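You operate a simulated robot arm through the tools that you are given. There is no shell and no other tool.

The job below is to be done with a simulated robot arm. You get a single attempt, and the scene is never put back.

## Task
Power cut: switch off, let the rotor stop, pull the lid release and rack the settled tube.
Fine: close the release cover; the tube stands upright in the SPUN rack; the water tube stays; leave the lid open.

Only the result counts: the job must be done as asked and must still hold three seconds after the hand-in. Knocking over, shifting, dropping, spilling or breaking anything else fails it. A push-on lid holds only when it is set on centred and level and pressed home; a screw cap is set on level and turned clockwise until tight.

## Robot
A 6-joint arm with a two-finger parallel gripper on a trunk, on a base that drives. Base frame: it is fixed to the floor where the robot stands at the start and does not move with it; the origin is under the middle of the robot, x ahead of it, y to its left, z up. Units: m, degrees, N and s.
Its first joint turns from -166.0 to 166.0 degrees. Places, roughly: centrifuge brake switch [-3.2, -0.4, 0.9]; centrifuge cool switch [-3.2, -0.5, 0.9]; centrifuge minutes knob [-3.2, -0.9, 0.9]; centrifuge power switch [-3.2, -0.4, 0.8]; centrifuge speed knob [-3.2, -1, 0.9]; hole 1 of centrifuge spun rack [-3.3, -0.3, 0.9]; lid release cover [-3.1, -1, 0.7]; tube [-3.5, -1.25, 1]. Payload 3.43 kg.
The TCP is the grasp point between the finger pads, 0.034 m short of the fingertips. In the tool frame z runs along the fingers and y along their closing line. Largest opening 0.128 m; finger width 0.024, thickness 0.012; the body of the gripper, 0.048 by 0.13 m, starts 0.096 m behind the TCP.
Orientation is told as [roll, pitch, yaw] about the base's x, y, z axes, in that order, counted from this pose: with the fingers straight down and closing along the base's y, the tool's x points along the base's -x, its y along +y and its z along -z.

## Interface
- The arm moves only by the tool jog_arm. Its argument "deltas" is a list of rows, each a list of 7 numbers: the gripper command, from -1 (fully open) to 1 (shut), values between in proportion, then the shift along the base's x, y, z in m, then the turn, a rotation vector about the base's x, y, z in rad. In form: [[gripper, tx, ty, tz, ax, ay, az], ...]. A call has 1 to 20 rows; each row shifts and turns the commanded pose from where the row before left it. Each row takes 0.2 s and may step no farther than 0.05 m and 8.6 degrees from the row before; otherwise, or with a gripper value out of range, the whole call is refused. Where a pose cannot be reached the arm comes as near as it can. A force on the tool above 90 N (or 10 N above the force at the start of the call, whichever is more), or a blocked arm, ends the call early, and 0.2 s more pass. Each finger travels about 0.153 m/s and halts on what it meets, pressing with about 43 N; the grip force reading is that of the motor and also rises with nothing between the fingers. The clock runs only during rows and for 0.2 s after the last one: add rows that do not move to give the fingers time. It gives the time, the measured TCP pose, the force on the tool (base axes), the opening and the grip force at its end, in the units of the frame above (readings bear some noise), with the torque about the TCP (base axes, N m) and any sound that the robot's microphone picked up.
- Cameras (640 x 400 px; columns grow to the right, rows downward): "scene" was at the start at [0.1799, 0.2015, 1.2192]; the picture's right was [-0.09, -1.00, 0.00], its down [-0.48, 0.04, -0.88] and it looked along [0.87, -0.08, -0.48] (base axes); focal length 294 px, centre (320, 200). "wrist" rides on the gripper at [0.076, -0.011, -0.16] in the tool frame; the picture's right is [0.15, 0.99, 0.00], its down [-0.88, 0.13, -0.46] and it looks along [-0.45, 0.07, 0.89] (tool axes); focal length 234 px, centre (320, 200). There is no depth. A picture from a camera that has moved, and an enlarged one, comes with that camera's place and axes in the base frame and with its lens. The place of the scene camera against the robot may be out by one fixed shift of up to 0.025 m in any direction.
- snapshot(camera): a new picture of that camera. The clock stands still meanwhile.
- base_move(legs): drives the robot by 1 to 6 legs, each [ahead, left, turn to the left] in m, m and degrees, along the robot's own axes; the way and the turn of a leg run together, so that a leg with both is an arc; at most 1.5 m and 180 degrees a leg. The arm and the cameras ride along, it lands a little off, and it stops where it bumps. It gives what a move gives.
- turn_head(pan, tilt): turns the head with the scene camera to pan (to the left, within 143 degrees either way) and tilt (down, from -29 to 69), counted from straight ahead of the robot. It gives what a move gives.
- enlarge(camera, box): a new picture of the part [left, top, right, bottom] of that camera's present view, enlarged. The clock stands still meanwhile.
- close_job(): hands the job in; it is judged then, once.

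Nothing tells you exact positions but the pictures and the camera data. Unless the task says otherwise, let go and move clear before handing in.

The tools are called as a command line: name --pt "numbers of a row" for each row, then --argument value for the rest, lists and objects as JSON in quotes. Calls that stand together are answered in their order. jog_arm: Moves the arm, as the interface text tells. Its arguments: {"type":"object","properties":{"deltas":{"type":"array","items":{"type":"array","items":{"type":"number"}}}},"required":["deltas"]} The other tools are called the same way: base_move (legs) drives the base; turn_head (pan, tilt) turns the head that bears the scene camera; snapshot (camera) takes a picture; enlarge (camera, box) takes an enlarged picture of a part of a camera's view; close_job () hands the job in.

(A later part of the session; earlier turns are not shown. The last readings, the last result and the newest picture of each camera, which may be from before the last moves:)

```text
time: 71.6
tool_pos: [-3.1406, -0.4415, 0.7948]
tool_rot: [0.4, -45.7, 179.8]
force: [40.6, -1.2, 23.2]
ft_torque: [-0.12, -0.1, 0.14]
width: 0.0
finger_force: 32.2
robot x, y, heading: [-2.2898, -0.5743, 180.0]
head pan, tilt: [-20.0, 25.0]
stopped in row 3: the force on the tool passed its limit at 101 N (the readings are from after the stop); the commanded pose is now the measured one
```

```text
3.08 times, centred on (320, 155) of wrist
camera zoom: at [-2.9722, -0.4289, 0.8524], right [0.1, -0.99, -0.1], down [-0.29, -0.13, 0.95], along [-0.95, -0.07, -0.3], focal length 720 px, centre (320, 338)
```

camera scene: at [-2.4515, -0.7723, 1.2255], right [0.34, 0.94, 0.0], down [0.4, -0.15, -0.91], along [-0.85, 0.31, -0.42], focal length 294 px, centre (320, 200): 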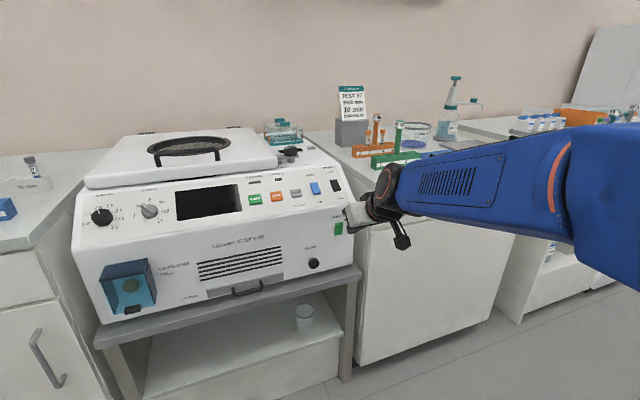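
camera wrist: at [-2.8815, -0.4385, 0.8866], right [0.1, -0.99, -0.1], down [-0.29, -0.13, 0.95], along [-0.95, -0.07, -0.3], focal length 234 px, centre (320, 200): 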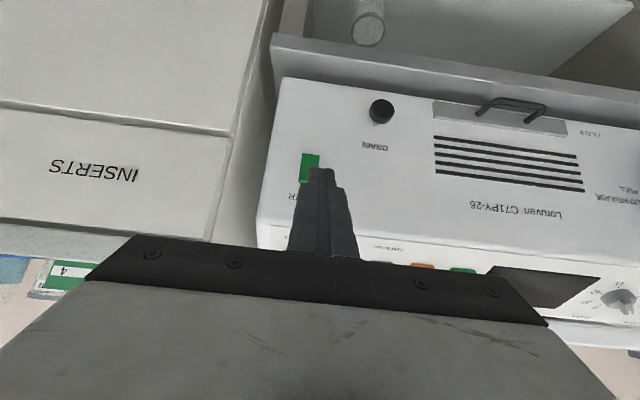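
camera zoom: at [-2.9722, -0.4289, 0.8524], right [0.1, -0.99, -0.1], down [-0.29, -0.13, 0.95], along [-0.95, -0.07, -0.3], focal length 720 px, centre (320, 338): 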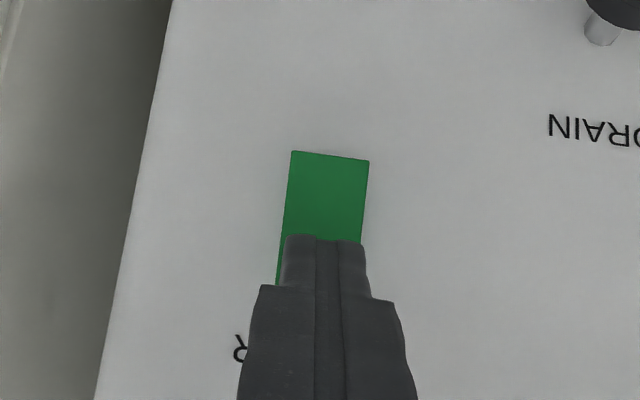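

Force rose sharply, so the rocker may have reached its end. I'll back off and look.

jog_arm --pt "1 0.01 0 0 0 0 0" --pt "1 0.03 0 0.0 0 0 0" --pt "1 0.03 0 0 0 0 0" --pt "1 0.03 0 0.0 0 0 0" --pt "1 0 -0.0 0.04 0 0 0" --pt "1 0 0.0 0.04 0 0 0"

enlarge --camera "scene" --box '[300, 170, 400, 250]'

enlarge --camera "wrist" --box '[260, 90, 380, 220]'

```text
time: 73.0
tool_pos: [-3.0423, -0.441, 0.8731]
tool_rot: [0.5, -45.5, 179.8]
force: [-0.3, 0.4, -0.1]
ft_torque: [0.0, -0.01, 0.01]
width: 0.0001
finger_force: 33.0
robot x, y, heading: [-2.2936, -0.573, 179.9]
head pan, tilt: [-20.0, 25.0]
```

```text
5.00 times, centred on (350, 210) of scene
camera zoom: at [-2.4504, -0.7723, 1.2255], right [0.34, 0.94, 0.0], down [0.4, -0.15, -0.91], along [-0.85, 0.31, -0.42], focal length 1470 px, centre (170, 150)
```

zoom: 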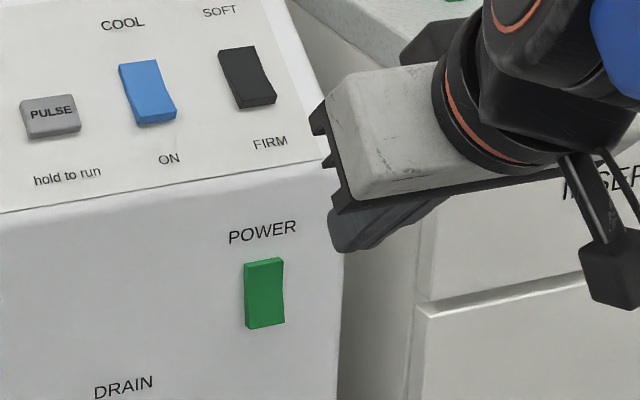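

```text
3.08 times, centred on (320, 155) of wrist
camera zoom: at [-2.8745, -0.429, 0.9302], right [0.1, -0.99, -0.1], down [-0.29, -0.13, 0.95], along [-0.95, -0.07, -0.3], focal length 720 px, centre (320, 338)
```

zoom: 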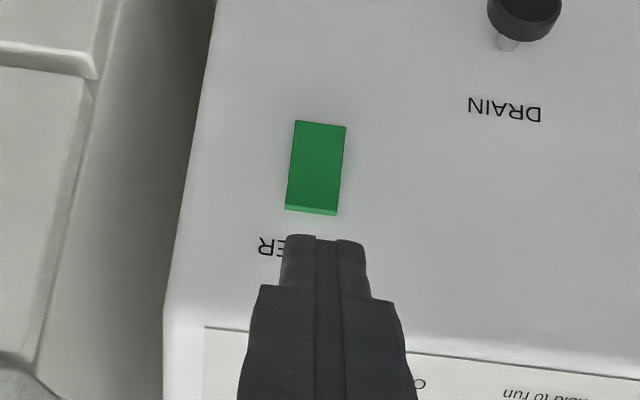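

enlarge --camera "scene" --box '[338, 212, 366, 240]'

enlarge --camera "scene" --box '[300, 170, 370, 220]'

enlarge --camera "wrist" --box '[300, 125, 340, 165]'

```text
14.29 times, centred on (352, 226) of scene
camera zoom: at [-2.4504, -0.7723, 1.2255], right [0.34, 0.94, 0.0], down [0.4, -0.15, -0.91], along [-0.85, 0.31, -0.42], focal length 4200 px, centre (-137, -171)
```

zoom: 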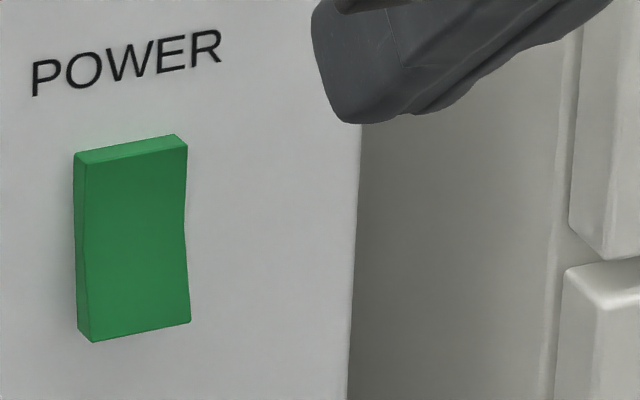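

```text
8.00 times, centred on (335, 195) of scene
camera zoom: at [-2.4504, -0.7723, 1.2255], right [0.34, 0.94, 0.0], down [0.4, -0.15, -0.91], along [-0.85, 0.31, -0.42], focal length 2352 px, centre (200, 240)
```

zoom: 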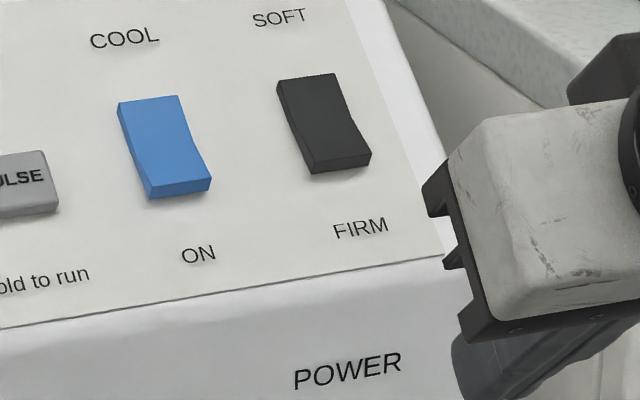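

```text
10.00 times, centred on (320, 145) of wrist
camera zoom: at [-2.8745, -0.429, 0.9302], right [0.1, -0.99, -0.1], down [-0.29, -0.13, 0.95], along [-0.95, -0.07, -0.3], focal length 2342 px, centre (320, 750)
```

zoom: 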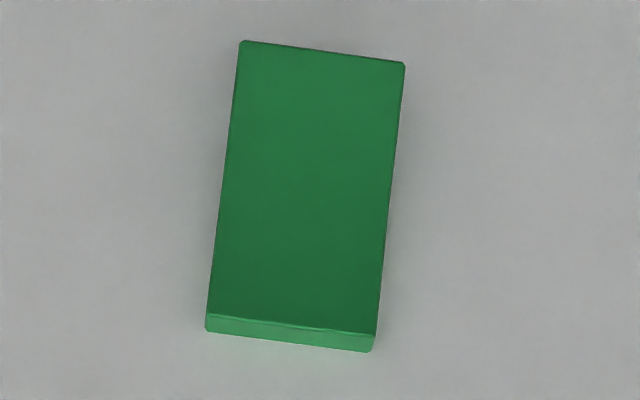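

The rocker has flipped: its upper half now lies flush and the lower half stands out, so power is off. Next I'll watch the rotor through the lid window.

enlarge --camera "scene" --box '[140, 125, 240, 175]'

jog_arm --pt "1 0.0 0 0.04 0 0 0" --pt "1 0 0 0.04 0 0 0"

enlarge --camera "scene" --box '[140, 125, 240, 175]'

```text
6.40 times, centred on (190, 150) of scene
camera zoom: at [-2.4504, -0.7723, 1.2255], right [0.34, 0.94, 0.0], down [0.4, -0.15, -0.91], along [-0.85, 0.31, -0.42], focal length 1882 px, centre (1152, 520)
```

zoom: 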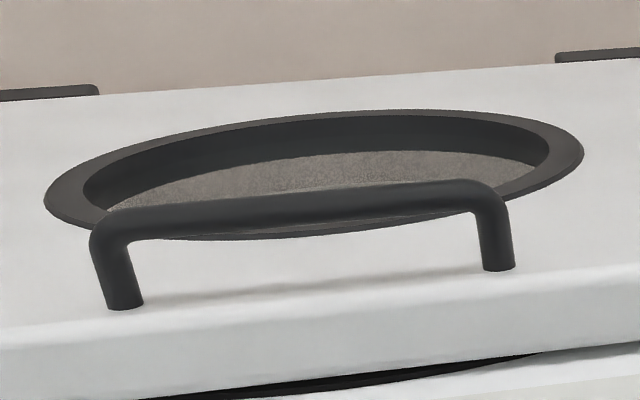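

```text
time: 73.6
tool_pos: [-3.0433, -0.4416, 0.9522]
tool_rot: [0.4, -45.6, 179.7]
force: [-0.8, 0.3, 0.5]
ft_torque: [0.02, 0.01, 0.02]
width: 0.0
finger_force: 32.8
robot x, y, heading: [-2.2921, -0.571, 179.8]
head pan, tilt: [-20.0, 25.0]
```

```text
6.40 times, centred on (190, 150) of scene
camera zoom: at [-2.4504, -0.7723, 1.2255], right [0.34, 0.94, 0.0], down [0.4, -0.15, -0.91], along [-0.85, 0.31, -0.42], focal length 1882 px, centre (1152, 520)
```

zoom: 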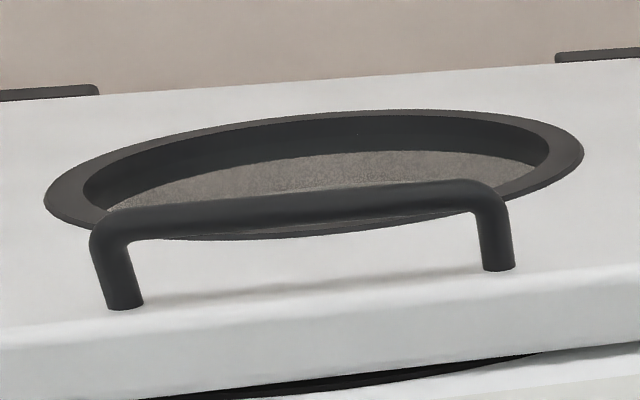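

I'll raise the wrist camera above the lid and look down through the window.

jog_arm --pt "1 0 0 0.05 0 -0.076 0" --pt "1 0 0 0.05 0 -0.076 0" --pt "1 0 0 0.05 0 -0.076 0" --pt "1 0 -0.045 0.02 0 -0.076 0" --pt "1 -0.02 -0.04 0.02 0 -0.076 0" --pt "1 -0.02 -0.04 0.02 0 -0.076 0" --pt "1 -0.02 -0.04 0.0 0 -0.076 0" --pt "1 -0.02 -0.04 0.0 0 0 0" --pt "1 -0.02 -0.04 0.0 0 0 0"

snapshot --camera "wrist"

```text
time: 75.6
tool_pos: [-3.1416, -0.6851, 1.1631]
tool_rot: [0.4, -15.2, 179.7]
force: [0.9, 0.2, 0.1]
ft_torque: [-0.04, 0.06, 0.0]
width: 0.0
finger_force: 33.2
robot x, y, heading: [-2.2915, -0.5743, 179.7]
head pan, tilt: [-20.0, 25.0]
```

```text
taken
camera wrist: at [-3.0261, -0.6735, 1.2979], right [0.14, -0.99, -0.03], down [-0.73, -0.12, 0.67], along [-0.67, -0.07, -0.74], focal length 234 px, centre (320, 200)
```

wrist: 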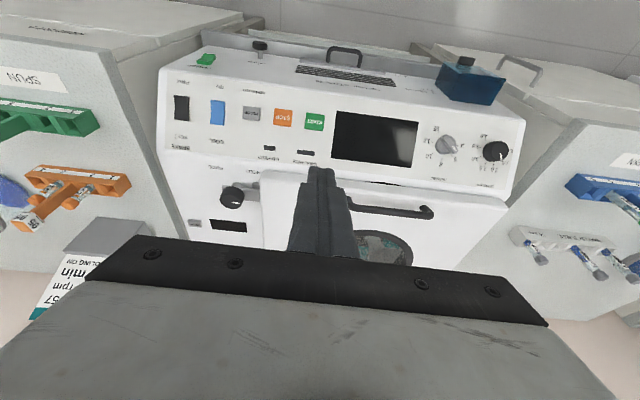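

The window is just visible next to the fingers; I'll enlarge it and compare over time.

enlarge --camera "wrist" --box '[340, 200, 440, 275]'

jog_arm --pt "1 0 0 0 0 0 0"

enlarge --camera "wrist" --box '[340, 200, 440, 275]'

```text
5.33 times, centred on (390, 238) of wrist
camera zoom: at [-3.0261, -0.6735, 1.2979], right [0.14, -0.99, -0.03], down [-0.73, -0.12, 0.67], along [-0.67, -0.07, -0.74], focal length 1249 px, centre (-53, 0)
```

zoom: 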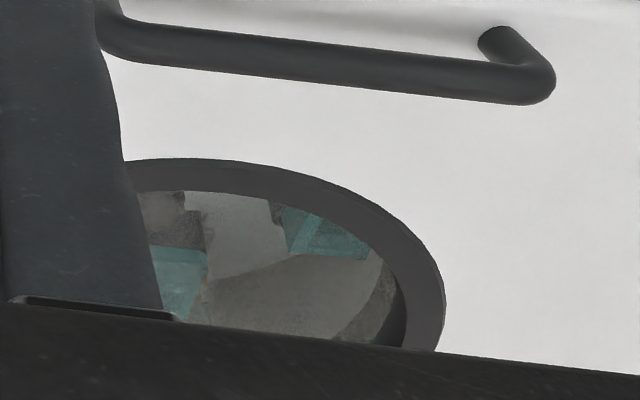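

```text
time: 76.0
tool_pos: [-3.1428, -0.6868, 1.1636]
tool_rot: [0.4, -15.1, 179.8]
force: [-0.1, -0.1, 0.7]
ft_torque: [0.01, -0.02, -0.01]
width: 0.0
finger_force: 33.0
robot x, y, heading: [-2.2949, -0.5729, 180.3]
head pan, tilt: [-20.0, 25.0]
```

```text
5.33 times, centred on (390, 238) of wrist
camera zoom: at [-3.0269, -0.6744, 1.297], right [0.14, -0.99, -0.03], down [-0.73, -0.13, 0.67], along [-0.67, -0.07, -0.74], focal length 1249 px, centre (-53, 0)
```

zoom: 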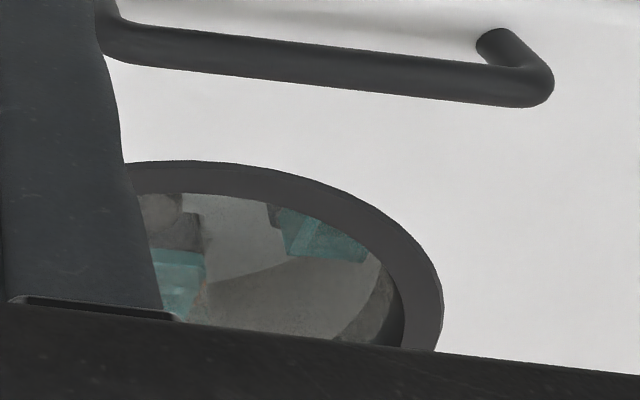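

The rotor looks the same in both; I'll check at another interval to rule out coincidence.

jog_arm --pt "1 0 0 0 0 0 0" --pt "1 0 0 0 0 0 0"

enlarge --camera "wrist" --box '[340, 200, 440, 275]'

jog_arm --pt "1 0 0 0 0 0 0" --pt "1 0 0 0 0 0 0" --pt "1 0 0 0 0 0 0" --pt "1 0 0 0 0 0 0" --pt "1 0 0 0 0 0 0" --pt "1 0 0 0 0 0 0"

enlarge --camera "wrist" --box '[340, 200, 440, 275]'

```text
time: 76.6
tool_pos: [-3.1423, -0.6857, 1.163]
tool_rot: [0.4, -15.2, 179.8]
force: [0.1, 0.3, -0.3]
ft_torque: [0.01, 0.0, 0.0]
width: 0.0003
finger_force: 32.1
robot x, y, heading: [-2.2955, -0.5702, 179.7]
head pan, tilt: [-20.0, 25.0]
```

```text
5.33 times, centred on (390, 238) of wrist
camera zoom: at [-3.0269, -0.674, 1.2969], right [0.14, -0.99, -0.03], down [-0.73, -0.13, 0.67], along [-0.67, -0.07, -0.74], focal length 1249 px, centre (-53, 0)
```

zoom: 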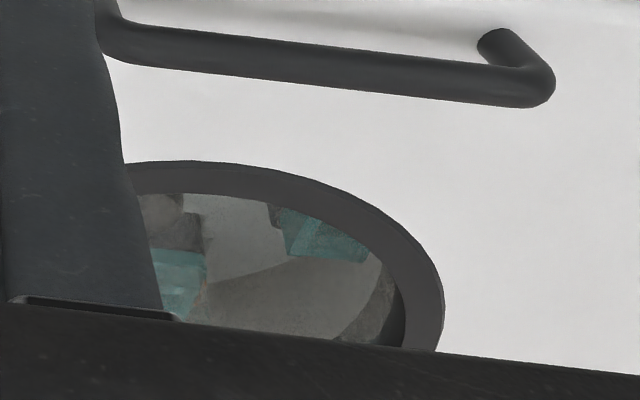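

```text
time: 78.0
tool_pos: [-3.1428, -0.6858, 1.1633]
tool_rot: [0.3, -15.1, 179.7]
force: [0.4, 0.5, -0.8]
ft_torque: [-0.03, 0.06, 0.0]
width: 0.0001
finger_force: 32.9
robot x, y, heading: [-2.2933, -0.5727, 179.8]
head pan, tilt: [-20.0, 25.0]
```

```text
5.33 times, centred on (390, 238) of wrist
camera zoom: at [-3.0269, -0.674, 1.2969], right [0.14, -0.99, -0.03], down [-0.73, -0.13, 0.67], along [-0.67, -0.07, -0.74], focal length 1249 px, centre (-53, 0)
```

zoom: 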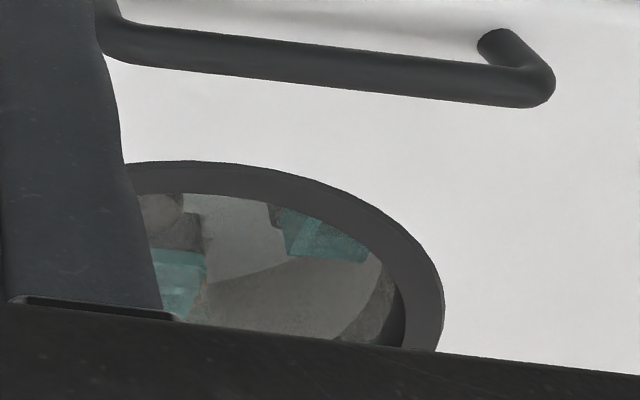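

The rotor stands still. Next is the release cover (about y -1.05 to -0.96, z 0.67–0.78, lip at its bottom middle). I'll pull the arm back and shift the base left so the cover is straight ahead.

jog_arm --pt "1 0.045 0.01 0 0 0 0" --pt "1 0.045 0.01 0 0 0 0" --pt "1 0.045 0.01 0 0 0 0" --pt "1 0.03 0.01 0 0 0 0"

base_move --legs '[[0, 0.36, 0]]'

turn_head --pan 0 --tilt 30

snapshot --camera "scene"

```text
time: 79.0
tool_pos: [-2.9776, -0.6452, 1.1615]
tool_rot: [0.3, -15.0, 179.9]
force: [-1.2, 0.3, -0.5]
ft_torque: [0.04, -0.09, -0.05]
width: 0.0
finger_force: 33.0
robot x, y, heading: [-2.2903, -0.5766, 179.7]
head pan, tilt: [-20.0, 25.0]
```

```text
time: 81.3
tool_pos: [-2.9776, -1.0052, 1.1623]
tool_rot: [0.4, -15.1, 179.7]
force: [-0.4, -0.3, 0.4]
ft_torque: [0.02, 0.0, -0.02]
width: 0.0001
finger_force: 33.2
robot x, y, heading: [-2.2925, -0.938, 179.7]
head pan, tilt: [-20.0, 25.0]
```

```text
time: 82.2
tool_pos: [-2.9788, -1.0063, 1.1615]
tool_rot: [0.4, -15.2, 179.7]
force: [-1.0, -0.4, -1.2]
ft_torque: [0.01, -0.01, -0.03]
width: 0.0001
finger_force: 33.2
robot x, y, heading: [-2.2955, -0.932, 179.7]
head pan, tilt: [0.0, 30.0]
```

```text
taken
camera scene: at [-2.4556, -1.1654, 1.2175], right [0.0, 1.0, 0.0], down [0.5, 0.0, -0.87], along [-0.87, 0.0, -0.5], focal length 294 px, centre (320, 200)
```

scene: 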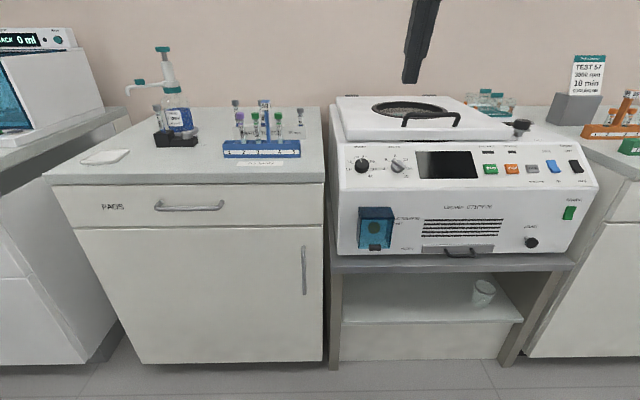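

Clear view now. I'll zoom on the cover and the fingertip to calibrate.

enlarge --camera "scene" --box '[335, 190, 415, 260]'

enlarge --camera "scene" --box '[380, 30, 450, 100]'

snapshot --camera "wrist"

```text
5.71 times, centred on (375, 225) of scene
camera zoom: at [-2.4556, -1.1654, 1.2175], right [0.0, 1.0, 0.0], down [0.5, 0.0, -0.87], along [-0.87, 0.0, -0.5], focal length 1680 px, centre (6, 57)
```

zoom: 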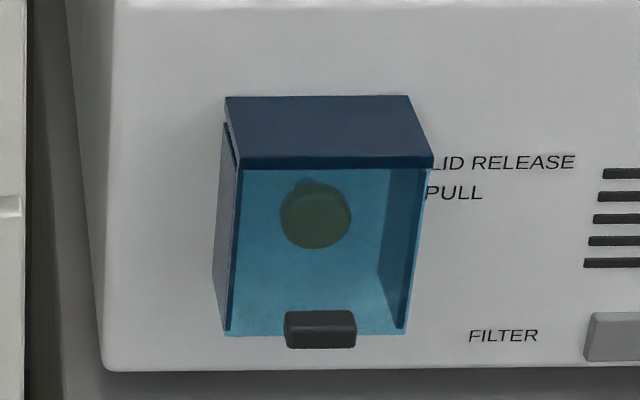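

```text
5.71 times, centred on (415, 65) of scene
camera zoom: at [-2.4556, -1.1654, 1.2175], right [0.0, 1.0, 0.0], down [0.5, 0.0, -0.87], along [-0.87, 0.0, -0.5], focal length 1680 px, centre (-223, 971)
```

zoom: 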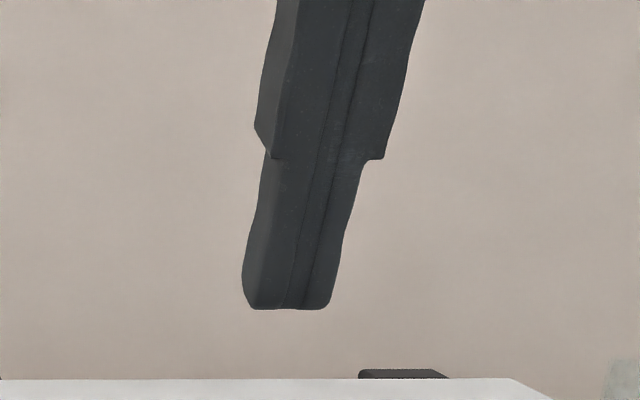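

```text
taken
camera wrist: at [-2.8626, -0.9939, 1.2969], right [0.14, -0.99, -0.03], down [-0.73, -0.12, 0.67], along [-0.67, -0.07, -0.74], focal length 234 px, centre (320, 200)
```

wrist: 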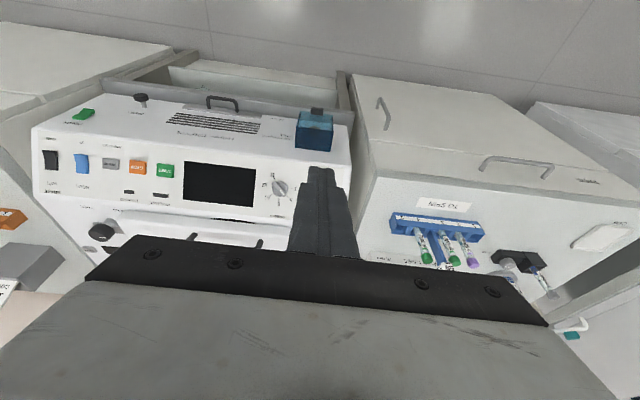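

The lip is near (-3.11, -1.00, 0.67). I'll come down in front of it at 45° with the fingers part-open and take a close wrist view.

jog_arm --pt "0 -0.0046 0 -0.0444 0 0.0593 0" --pt "0 -0.0046 0 -0.0444 0 0.0593 0" --pt "0 -0.0046 0 -0.0444 0 0.0593 0" --pt "0 -0.0046 0 -0.0444 0 0.0593 0" --pt "0 -0.0046 0 -0.0444 0 0.0593 0" --pt "0 -0.0046 0 -0.0444 0 0.0593 0" --pt "0 -0.0046 0 -0.0444 0 0.0593 0" --pt "0 -0.0046 0 -0.0444 0 0.0593 0" --pt "0 -0.0046 0 -0.0444 0 0.0593 0" --pt "0 0 0 0 0 0 0"

snapshot --camera "wrist"

enlarge --camera "scene" --box '[320, 170, 440, 270]'

```text
time: 84.4
tool_pos: [-3.0203, -1.0053, 0.7629]
tool_rot: [0.6, -45.8, 179.8]
force: [0.4, -0.2, -0.3]
ft_torque: [0.01, -0.01, 0.03]
width: 0.0642
finger_force: 0.1
robot x, y, heading: [-2.2929, -0.9343, 179.9]
head pan, tilt: [0.0, 30.0]
```

```text
taken
camera wrist: at [-2.8518, -0.9942, 0.8205], right [0.1, -0.99, -0.1], down [-0.29, -0.12, 0.95], along [-0.95, -0.07, -0.3], focal length 234 px, centre (320, 200)
```

wrist: 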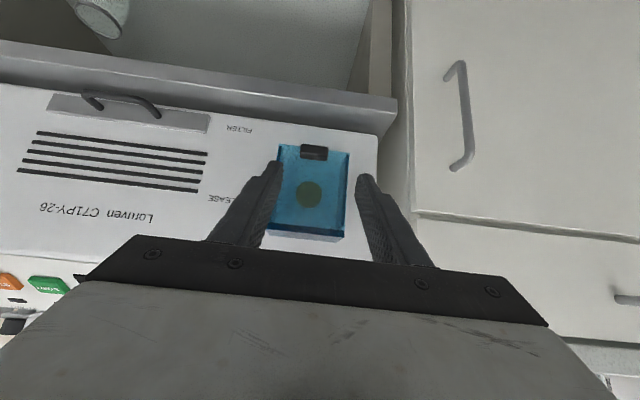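

```text
4.00 times, centred on (380, 220) of scene
camera zoom: at [-2.4556, -1.1654, 1.2175], right [0.0, 1.0, 0.0], down [0.5, 0.0, -0.87], along [-0.87, 0.0, -0.5], focal length 1176 px, centre (80, 120)
```

zoom: 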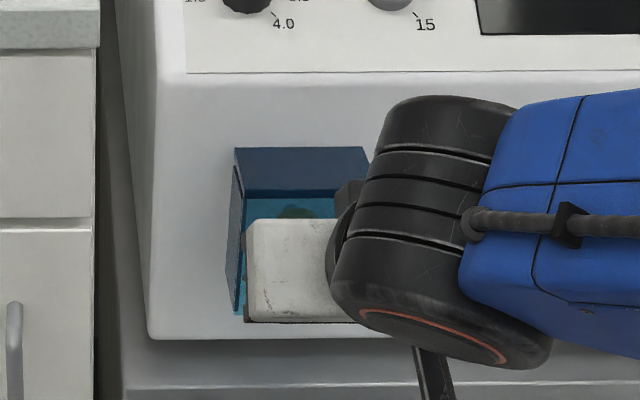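

enlarge --camera "wrist" --box '[260, 135, 370, 245]'

```text
3.64 times, centred on (315, 190) of wrist
camera zoom: at [-2.8518, -0.9942, 0.8205], right [0.1, -0.99, -0.1], down [-0.29, -0.12, 0.95], along [-0.95, -0.07, -0.3], focal length 852 px, centre (338, 236)
```

zoom: 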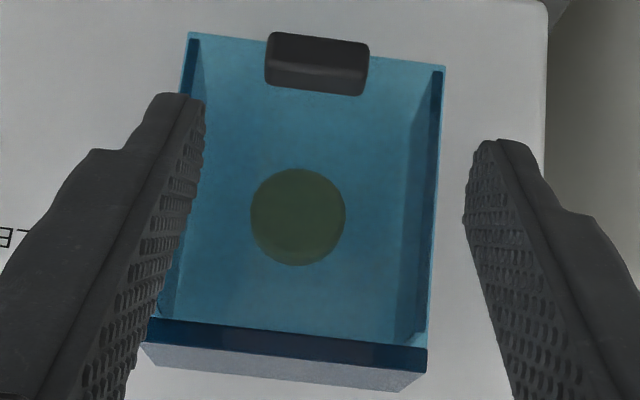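

The lip sits at about (-3.11, -1.000, 0.678). I'll try a flatter pitch of 60° for a better grip on it, still clear of the cover.

jog_arm --pt "0 0 0.003 -0.02 0 0.125 0" --pt "0 0 0.002 -0.02 0 0.125 0" --pt "0 0 0 0 0 0 0"

enlarge --camera "wrist" --box '[220, 100, 420, 240]'

```text
time: 85.2
tool_pos: [-3.0362, -1.0115, 0.7427]
tool_rot: [0.6, -59.9, 179.6]
force: [0.6, -0.2, 0.0]
ft_torque: [-0.04, 0.01, -0.04]
width: 0.0639
finger_force: 0.0
out of reach, approached as far as the arm can: row 2
robot x, y, heading: [-2.2938, -0.9332, 179.7]
head pan, tilt: [0.0, 30.0]
```

```text
2.86 times, centred on (320, 170) of wrist
camera zoom: at [-2.8602, -0.9989, 0.7564], right [0.08, -0.99, -0.12], down [-0.05, -0.12, 0.99], along [-1.0, -0.07, -0.06], focal length 669 px, centre (320, 286)
```

zoom: 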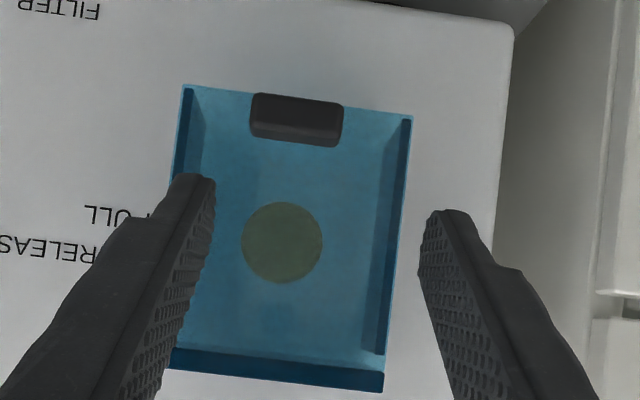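

The pitch holds near 60°. I'll advance so the fingertips straddle the lip without touching the cover plate.

jog_arm --pt "0 -0.016 0 -0.009 0 0 0" --pt "0 -0.016 0 -0.009 0 0 0" --pt "0 -0.014 0 -0.009 0 0 0" --pt "0 -0.01 0 -0.003 0 0 0" --pt "0 0 0 0 0 0 0"

enlarge --camera "wrist" --box '[220, 100, 420, 240]'

enlarge --camera "scene" --box '[320, 170, 440, 270]'

```text
time: 86.3
tool_pos: [-3.0793, -1.0109, 0.7039]
tool_rot: [0.5, -59.1, -179.8]
force: [92.9, 3.5, 23.6]
ft_torque: [-0.98, 1.11, 2.81]
width: 0.0626
finger_force: 0.1
robot x, y, heading: [-2.2864, -0.9357, 180.1]
head pan, tilt: [0.0, 30.0]
stopped in row 5: the force on the tool passed its limit at 454 N (the readings are from after the stop); the commanded pose is now the measured one
```

```text
2.86 times, centred on (320, 170) of wrist
camera zoom: at [-2.9026, -0.9976, 0.7211], right [0.09, -0.99, -0.12], down [-0.06, -0.13, 0.99], along [-0.99, -0.08, -0.07], focal length 669 px, centre (320, 286)
```

zoom: 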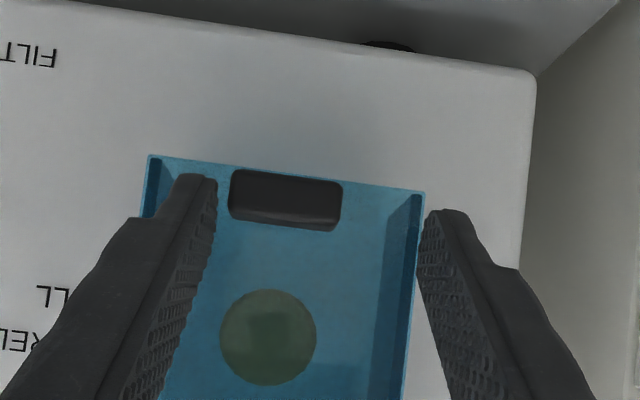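

```text
4.00 times, centred on (380, 220) of scene
camera zoom: at [-2.4492, -1.1654, 1.2177], right [0.0, 1.0, 0.0], down [0.5, 0.0, -0.87], along [-0.87, 0.0, -0.5], focal length 1176 px, centre (80, 120)
```

zoom: 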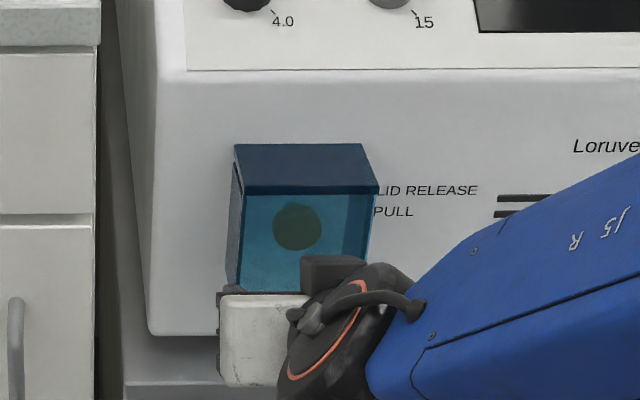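

A fingertip met the cover plate (about x -3.115) with a hard spike. I'll back off, re-centre on the lip (about 11 mm toward +y) and check nothing moved.

jog_arm --pt "0 0.006 0 0 0 0 0" --pt "0 0.006 0 0 0 0 0" --pt "0 0.003 0.006 -0.005 0 0 0" --pt "0 0 0.005 -0.005 0 0 0" --pt "0 0 0 0 0 0 0"

snapshot --camera "wrist"

snapshot --camera "scene"

```text
time: 87.5
tool_pos: [-3.0725, -1.0012, 0.7]
tool_rot: [0.6, -59.4, -180.0]
force: [0.9, 0.0, -1.0]
ft_torque: [-0.02, 0.0, -0.02]
width: 0.064
finger_force: 0.1
out of reach, approached as far as the arm can: row 4
robot x, y, heading: [-2.2901, -0.9366, 180.0]
head pan, tilt: [0.0, 30.0]
```

```text
taken
camera wrist: at [-2.8962, -0.9894, 0.7163], right [0.08, -0.99, -0.12], down [-0.06, -0.13, 0.99], along [-0.99, -0.08, -0.07], focal length 234 px, centre (320, 200)
```

wrist: 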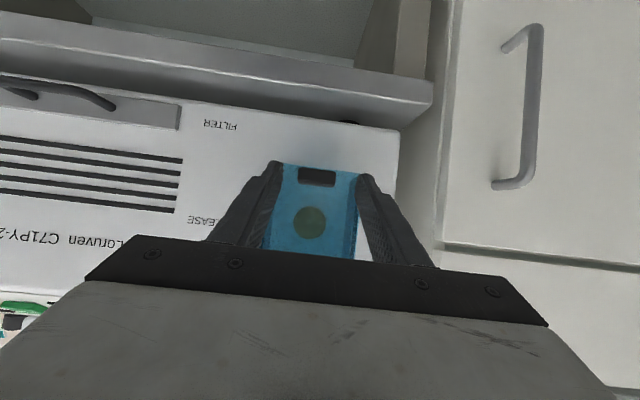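

```text
taken
camera scene: at [-2.4515, -1.1655, 1.2175], right [0.0, 1.0, 0.0], down [0.5, 0.0, -0.87], along [-0.87, 0.0, -0.5], focal length 294 px, centre (320, 200)
```

scene: 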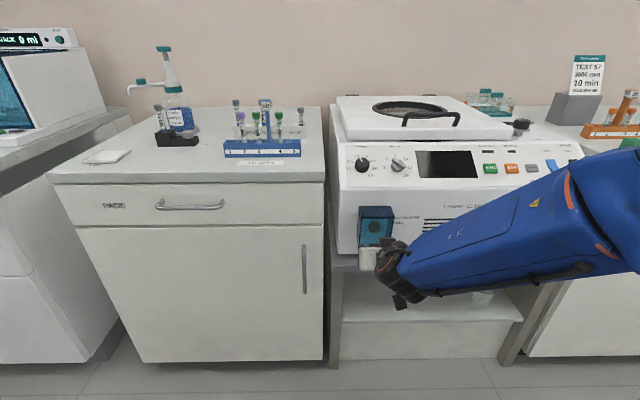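

enlarge --camera "wrist" --box '[240, 130, 400, 250]'

```text
3.33 times, centred on (320, 190) of wrist
camera zoom: at [-2.8962, -0.9894, 0.7163], right [0.08, -0.99, -0.12], down [-0.06, -0.13, 0.99], along [-0.99, -0.08, -0.07], focal length 781 px, centre (320, 233)
```

zoom: 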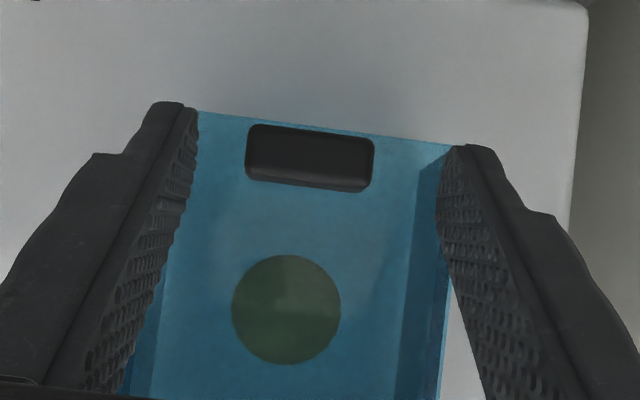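

The lip is centred between the fingertips. I'll advance 4 mm and close on it.

jog_arm --pt "0 -0.004 0.001 0 0 0 0" --pt "0.2 0 0 0 0 0 0" --pt "0.4 0 0 0 0 0 0" --pt "0.6 0 0 0 0 0 0" --pt "0.6 0 0 0 0 0 0"

enlarge --camera "wrist" --box '[240, 130, 400, 250]'

```text
time: 88.7
tool_pos: [-3.0772, -1.0002, 0.6997]
tool_rot: [0.5, -59.4, 179.9]
force: [-1.3, 24.6, 2.4]
ft_torque: [0.79, 0.05, -0.65]
width: 0.0334
finger_force: 45.0
robot x, y, heading: [-2.2915, -0.9361, 179.9]
head pan, tilt: [0.0, 30.0]
```

```text
3.33 times, centred on (320, 190) of wrist
camera zoom: at [-2.9001, -0.9869, 0.716], right [0.08, -0.99, -0.12], down [-0.05, -0.13, 0.99], along [-1.0, -0.07, -0.06], focal length 781 px, centre (320, 233)
```

zoom: 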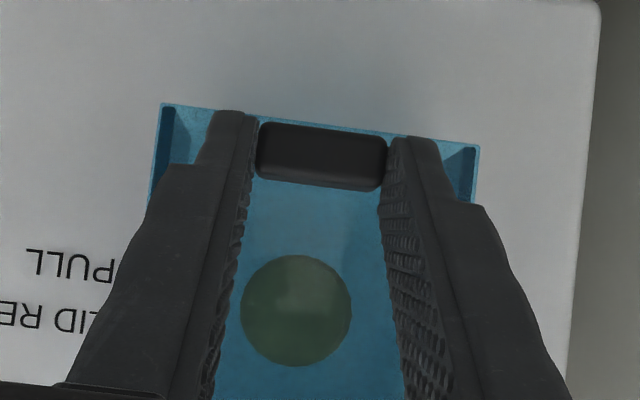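

The lip is gripped (33 mm). Now I'll swing it outward and up along an arc in small steps, watching the force.

jog_arm --pt "0.6 0.003 0.001 0.002 0 0 0" --pt "0.6 0.004 0 0.003 0 0 0"

enlarge --camera "wrist" --box '[240, 130, 400, 250]'

```text
time: 89.3
tool_pos: [-3.07, -0.9984, 0.7041]
tool_rot: [0.5, -59.4, 180.0]
force: [-9.9, 30.9, -5.9]
ft_torque: [0.82, -1.24, -0.52]
width: 0.0334
finger_force: 44.9
robot x, y, heading: [-2.2912, -0.9335, 179.7]
head pan, tilt: [0.0, 30.0]
```

```text
3.33 times, centred on (320, 190) of wrist
camera zoom: at [-2.8936, -0.9866, 0.7203], right [0.08, -0.99, -0.12], down [-0.06, -0.13, 0.99], along [-0.99, -0.07, -0.07], focal length 781 px, centre (320, 233)
```

zoom: 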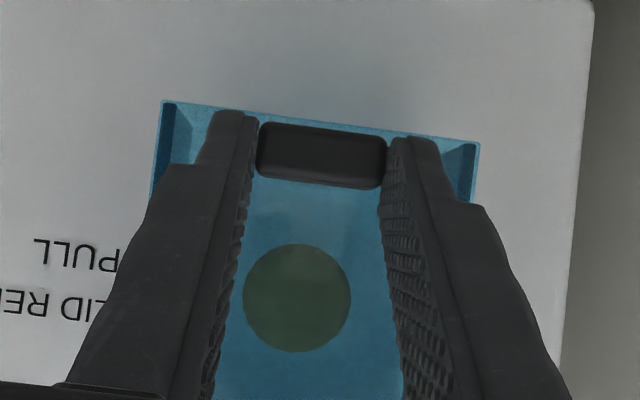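

The cover swings with modest resistance along the expected arc. I'll continue the arc.

jog_arm --pt "0.6 0.0083 0.002 0.0071 0 0 0" --pt "0.6 0.0065 0 0.0074 0 0 0" --pt "0.6 0.0059 0 0.0077 0 0 0"

snapshot --camera "wrist"

enlarge --camera "scene" --box '[320, 170, 440, 270]'

```text
time: 90.1
tool_pos: [-3.0493, -0.999, 0.7282]
tool_rot: [0.6, -59.3, 179.9]
force: [6.5, 18.3, -10.3]
ft_torque: [0.53, -0.79, -0.32]
width: 0.0332
finger_force: 44.4
robot x, y, heading: [-2.2877, -0.9374, 179.8]
head pan, tilt: [0.0, 30.0]
```

```text
taken
camera wrist: at [-2.8731, -0.9863, 0.7447], right [0.08, -0.99, -0.12], down [-0.06, -0.13, 0.99], along [-0.99, -0.08, -0.07], focal length 234 px, centre (320, 200)
```

wrist: 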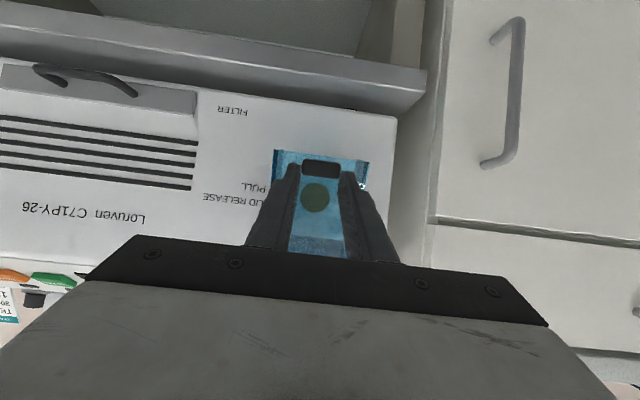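

```text
4.00 times, centred on (380, 220) of scene
camera zoom: at [-2.4515, -1.1652, 1.2176], right [0.0, 1.0, 0.0], down [0.5, 0.0, -0.87], along [-0.87, 0.0, -0.5], focal length 1176 px, centre (80, 120)
```

zoom: 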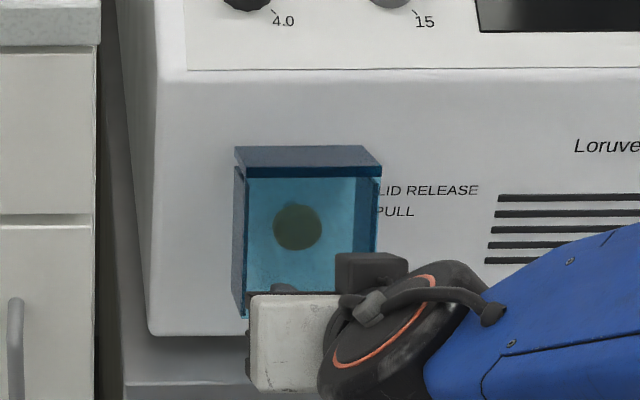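

The whole box-shaped cover turns about its top rear edge, as assumed. Continuing the arc while easing the pitch back.

jog_arm --pt "0.6 0.006 0.002 0.0085 0 0 0" --pt "0.6 0.005 0 0.0085 0 0 0" --pt "0.6 0.0028 0 0.0105 0 -0.0436 0" --pt "0.6 0.002 0 0.0105 0 -0.0436 0"

enlarge --camera "scene" --box '[320, 170, 440, 270]'

```text
time: 91.1
tool_pos: [-3.0324, -0.9988, 0.7663]
tool_rot: [0.8, -54.4, -179.8]
force: [13.2, -42.3, -12.5]
ft_torque: [-1.05, -1.34, 0.97]
width: 0.0339
finger_force: 44.5
robot x, y, heading: [-2.2875, -0.9338, 180.0]
head pan, tilt: [0.0, 30.0]
```

```text
4.00 times, centred on (380, 220) of scene
camera zoom: at [-2.4512, -1.1671, 1.2173], right [0.0, 1.0, 0.0], down [0.5, 0.0, -0.87], along [-0.87, 0.0, -0.5], focal length 1176 px, centre (80, 120)
```

zoom: 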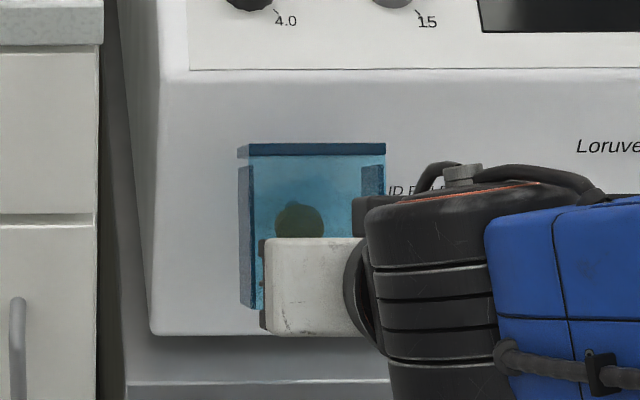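

jog_arm --pt "0.6 0.002 -0.003 0.0105 0 -0.0436 0" --pt "0.6 0.001 0 0.0105 0 -0.0436 0" --pt "0.6 0.0 0 0.0105 0 -0.0436 0" --pt "0.6 -0.001 0 0.0105 0 -0.0436 0"

enlarge --camera "scene" --box '[320, 170, 440, 270]'

snapshot --camera "wrist"

```text
time: 92.1
tool_pos: [-3.0314, -0.9985, 0.8074]
tool_rot: [0.5, -44.4, 180.0]
force: [3.3, -12.0, -11.0]
ft_torque: [-0.27, -1.34, 0.09]
width: 0.0334
finger_force: 44.7
robot x, y, heading: [-2.2909, -0.9352, 179.7]
head pan, tilt: [0.0, 30.0]
```

```text
4.00 times, centred on (380, 220) of scene
camera zoom: at [-2.4518, -1.1655, 1.2174], right [0.0, 1.0, 0.0], down [0.5, 0.0, -0.87], along [-0.87, 0.0, -0.5], focal length 1176 px, centre (80, 120)
```

zoom: 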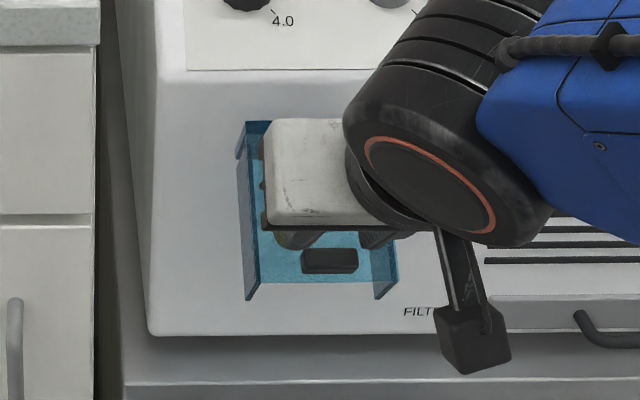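

```text
taken
camera wrist: at [-2.865, -0.9861, 0.8681], right [0.11, -0.99, -0.1], down [-0.31, -0.13, 0.94], along [-0.94, -0.07, -0.32], focal length 234 px, centre (320, 200)
```

wrist: 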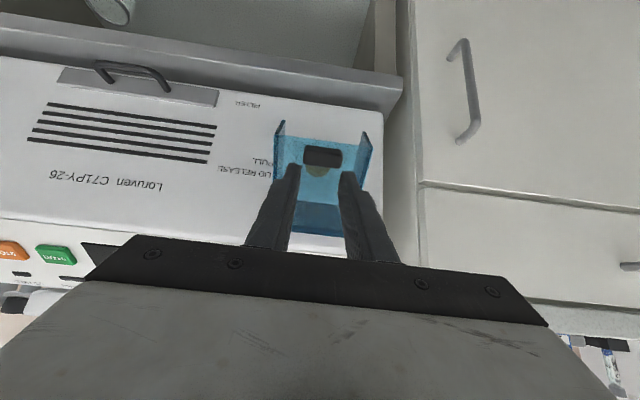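

The fingertips have slid toward the edge of the lip. I'll open slightly to see whether the cover holds its place by itself.

jog_arm --pt "0.35 0 0 0 0 0 0" --pt "0.35 0 0 0 0 0 0"

snapshot --camera "wrist"

enlarge --camera "scene" --box '[320, 170, 440, 270]'

```text
time: 92.7
tool_pos: [-3.0326, -1.0001, 0.8078]
tool_rot: [0.7, -44.4, -180.0]
force: [-0.2, 0.4, -0.2]
ft_torque: [0.0, -0.01, 0.0]
width: 0.0417
finger_force: 0.1
robot x, y, heading: [-2.2884, -0.9356, 179.8]
head pan, tilt: [0.0, 30.0]
```

```text
taken
camera wrist: at [-2.8649, -0.9863, 0.8681], right [0.11, -0.99, -0.1], down [-0.31, -0.13, 0.94], along [-0.94, -0.08, -0.32], focal length 234 px, centre (320, 200)
```

wrist: 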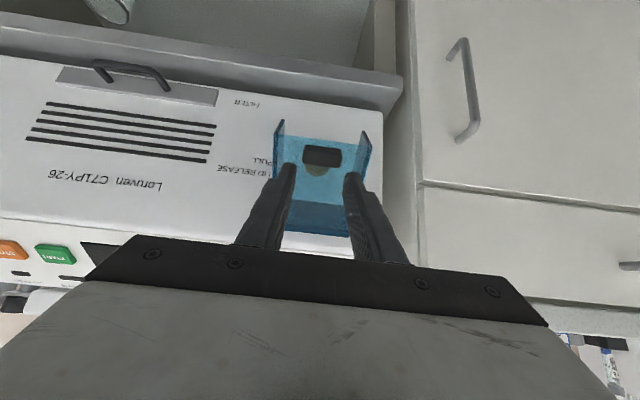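

```text
4.00 times, centred on (380, 220) of scene
camera zoom: at [-2.4515, -1.1653, 1.2175], right [0.0, 1.0, 0.0], down [0.5, 0.0, -0.87], along [-0.87, 0.0, -0.5], focal length 1176 px, centre (80, 120)
```

zoom: 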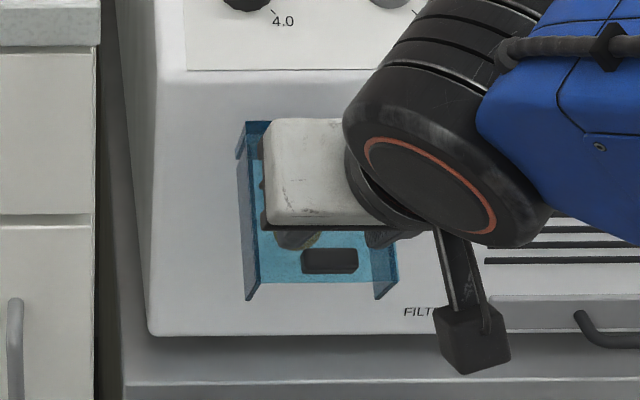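

The cover holds its angle by friction. I'll slide the fingers back down over the lip and regrip it.

jog_arm --pt "0.3 0 0.001 -0.01 0 0 0" --pt "0.3 0 0 -0.01 0 0 0" --pt "0.3 0 0 -0.006 0 0 0"

enlarge --camera "wrist" --box '[240, 110, 400, 250]'

enlarge --camera "scene" --box '[320, 170, 440, 270]'

```text
time: 93.5
tool_pos: [-3.0316, -0.9983, 0.7807]
tool_rot: [0.6, -44.3, -179.9]
force: [0.1, 0.0, -1.3]
ft_torque: [-0.03, 0.0, 0.01]
width: 0.0448
finger_force: 0.0
robot x, y, heading: [-2.2918, -0.9341, 179.6]
head pan, tilt: [0.0, 30.0]
```

```text
2.86 times, centred on (320, 180) of wrist
camera zoom: at [-2.865, -0.9854, 0.8418], right [0.11, -0.99, -0.1], down [-0.31, -0.13, 0.94], along [-0.94, -0.08, -0.32], focal length 669 px, centre (320, 257)
```

zoom: 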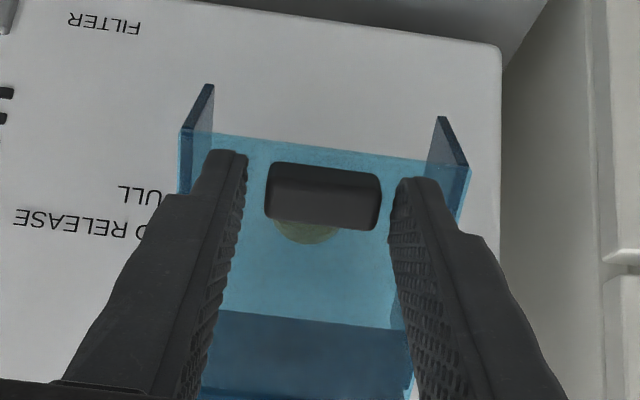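

```text
4.00 times, centred on (380, 220) of scene
camera zoom: at [-2.4514, -1.1655, 1.2175], right [0.0, 1.0, 0.0], down [0.5, 0.0, -0.87], along [-0.87, 0.0, -0.5], focal length 1176 px, centre (80, 120)
```

zoom: 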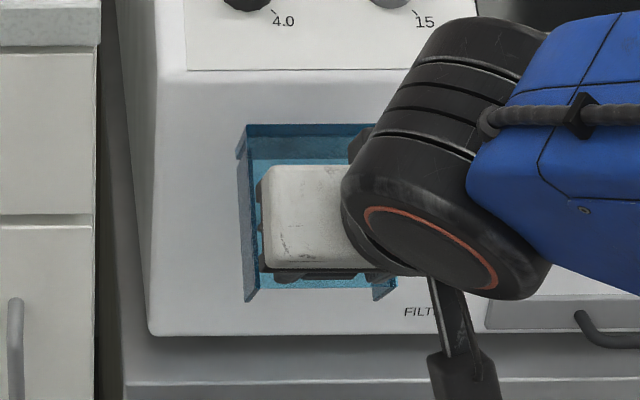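

Well placed again. I'll grip and carry on round the arc, turning the tool with the cover.

jog_arm --pt "0.6 0 0 0 0 0 0" --pt "0.7 0 0 0 0 0 0" --pt "0.7 -0.0014 0 0.0116 0 -0.0698 0" --pt "0.7 -0.0017 0 0.0116 0 -0.0698 0"

enlarge --camera "wrist" --box '[240, 110, 400, 250]'

```text
time: 94.5
tool_pos: [-3.0334, -0.9975, 0.8039]
tool_rot: [0.5, -36.3, 180.0]
force: [19.7, -13.2, -8.9]
ft_torque: [-0.05, -1.56, 0.28]
width: 0.0339
finger_force: 45.0
robot x, y, heading: [-2.2931, -0.936, 180.0]
head pan, tilt: [0.0, 30.0]
```

```text
2.86 times, centred on (320, 180) of wrist
camera zoom: at [-2.8774, -0.9858, 0.8879], right [0.12, -0.99, -0.08], down [-0.44, -0.13, 0.89], along [-0.89, -0.08, -0.45], focal length 669 px, centre (320, 257)
```

zoom: 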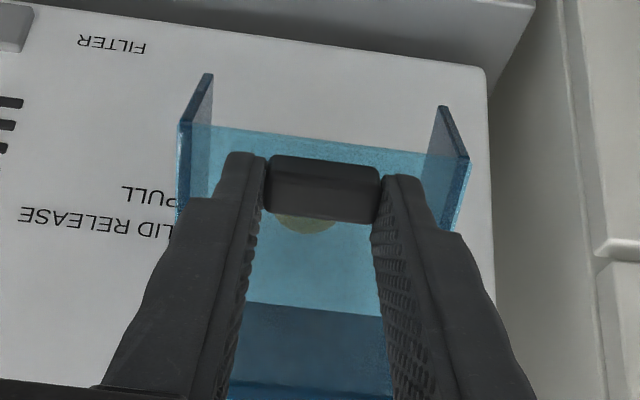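

It follows well. Continuing, slightly farther outward to relieve the radial force.

jog_arm --pt "0.7 -0.001 0 0.0113 0 -0.0698 0" --pt "0.7 -0.003 0 0.0112 0 -0.0698 0" --pt "0.7 -0.0045 0 0.0107 0 -0.0698 0" --pt "0.7 -0.0055 0 0.0104 0 -0.0698 0"

enlarge --camera "wrist" --box '[240, 110, 400, 250]'

enlarge --camera "scene" --box '[320, 170, 440, 270]'

```text
time: 95.5
tool_pos: [-3.0479, -0.9989, 0.8491]
tool_rot: [0.6, -20.4, -180.0]
force: [9.7, -22.0, -6.6]
ft_torque: [-0.33, -1.46, 0.22]
width: 0.0337
finger_force: 44.9
robot x, y, heading: [-2.2891, -0.9367, 179.9]
head pan, tilt: [0.0, 30.0]
```

```text
2.86 times, centred on (320, 180) of wrist
camera zoom: at [-2.9208, -0.9858, 0.9711], right [0.14, -0.99, -0.04], down [-0.67, -0.13, 0.73], along [-0.73, -0.08, -0.68], focal length 669 px, centre (320, 257)
```

zoom: 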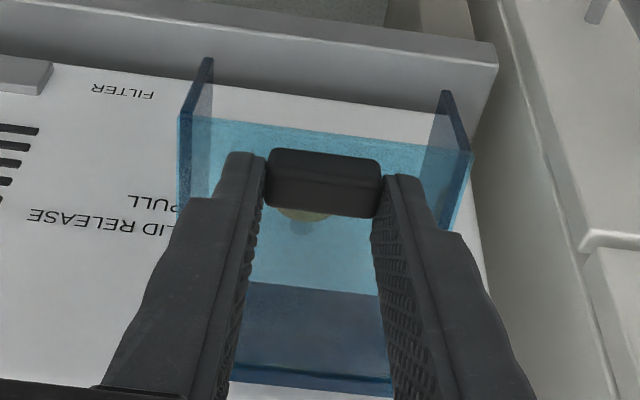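

```text
4.00 times, centred on (380, 220) of scene
camera zoom: at [-2.4513, -1.1662, 1.2174], right [0.0, 1.0, 0.0], down [0.5, 0.0, -0.87], along [-0.87, 0.0, -0.5], focal length 1176 px, centre (80, 120)
```

zoom: 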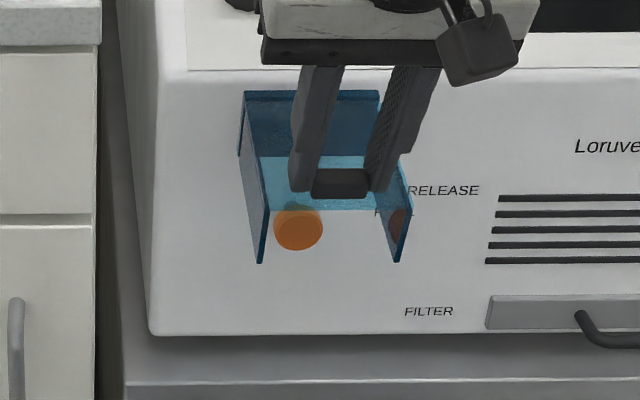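

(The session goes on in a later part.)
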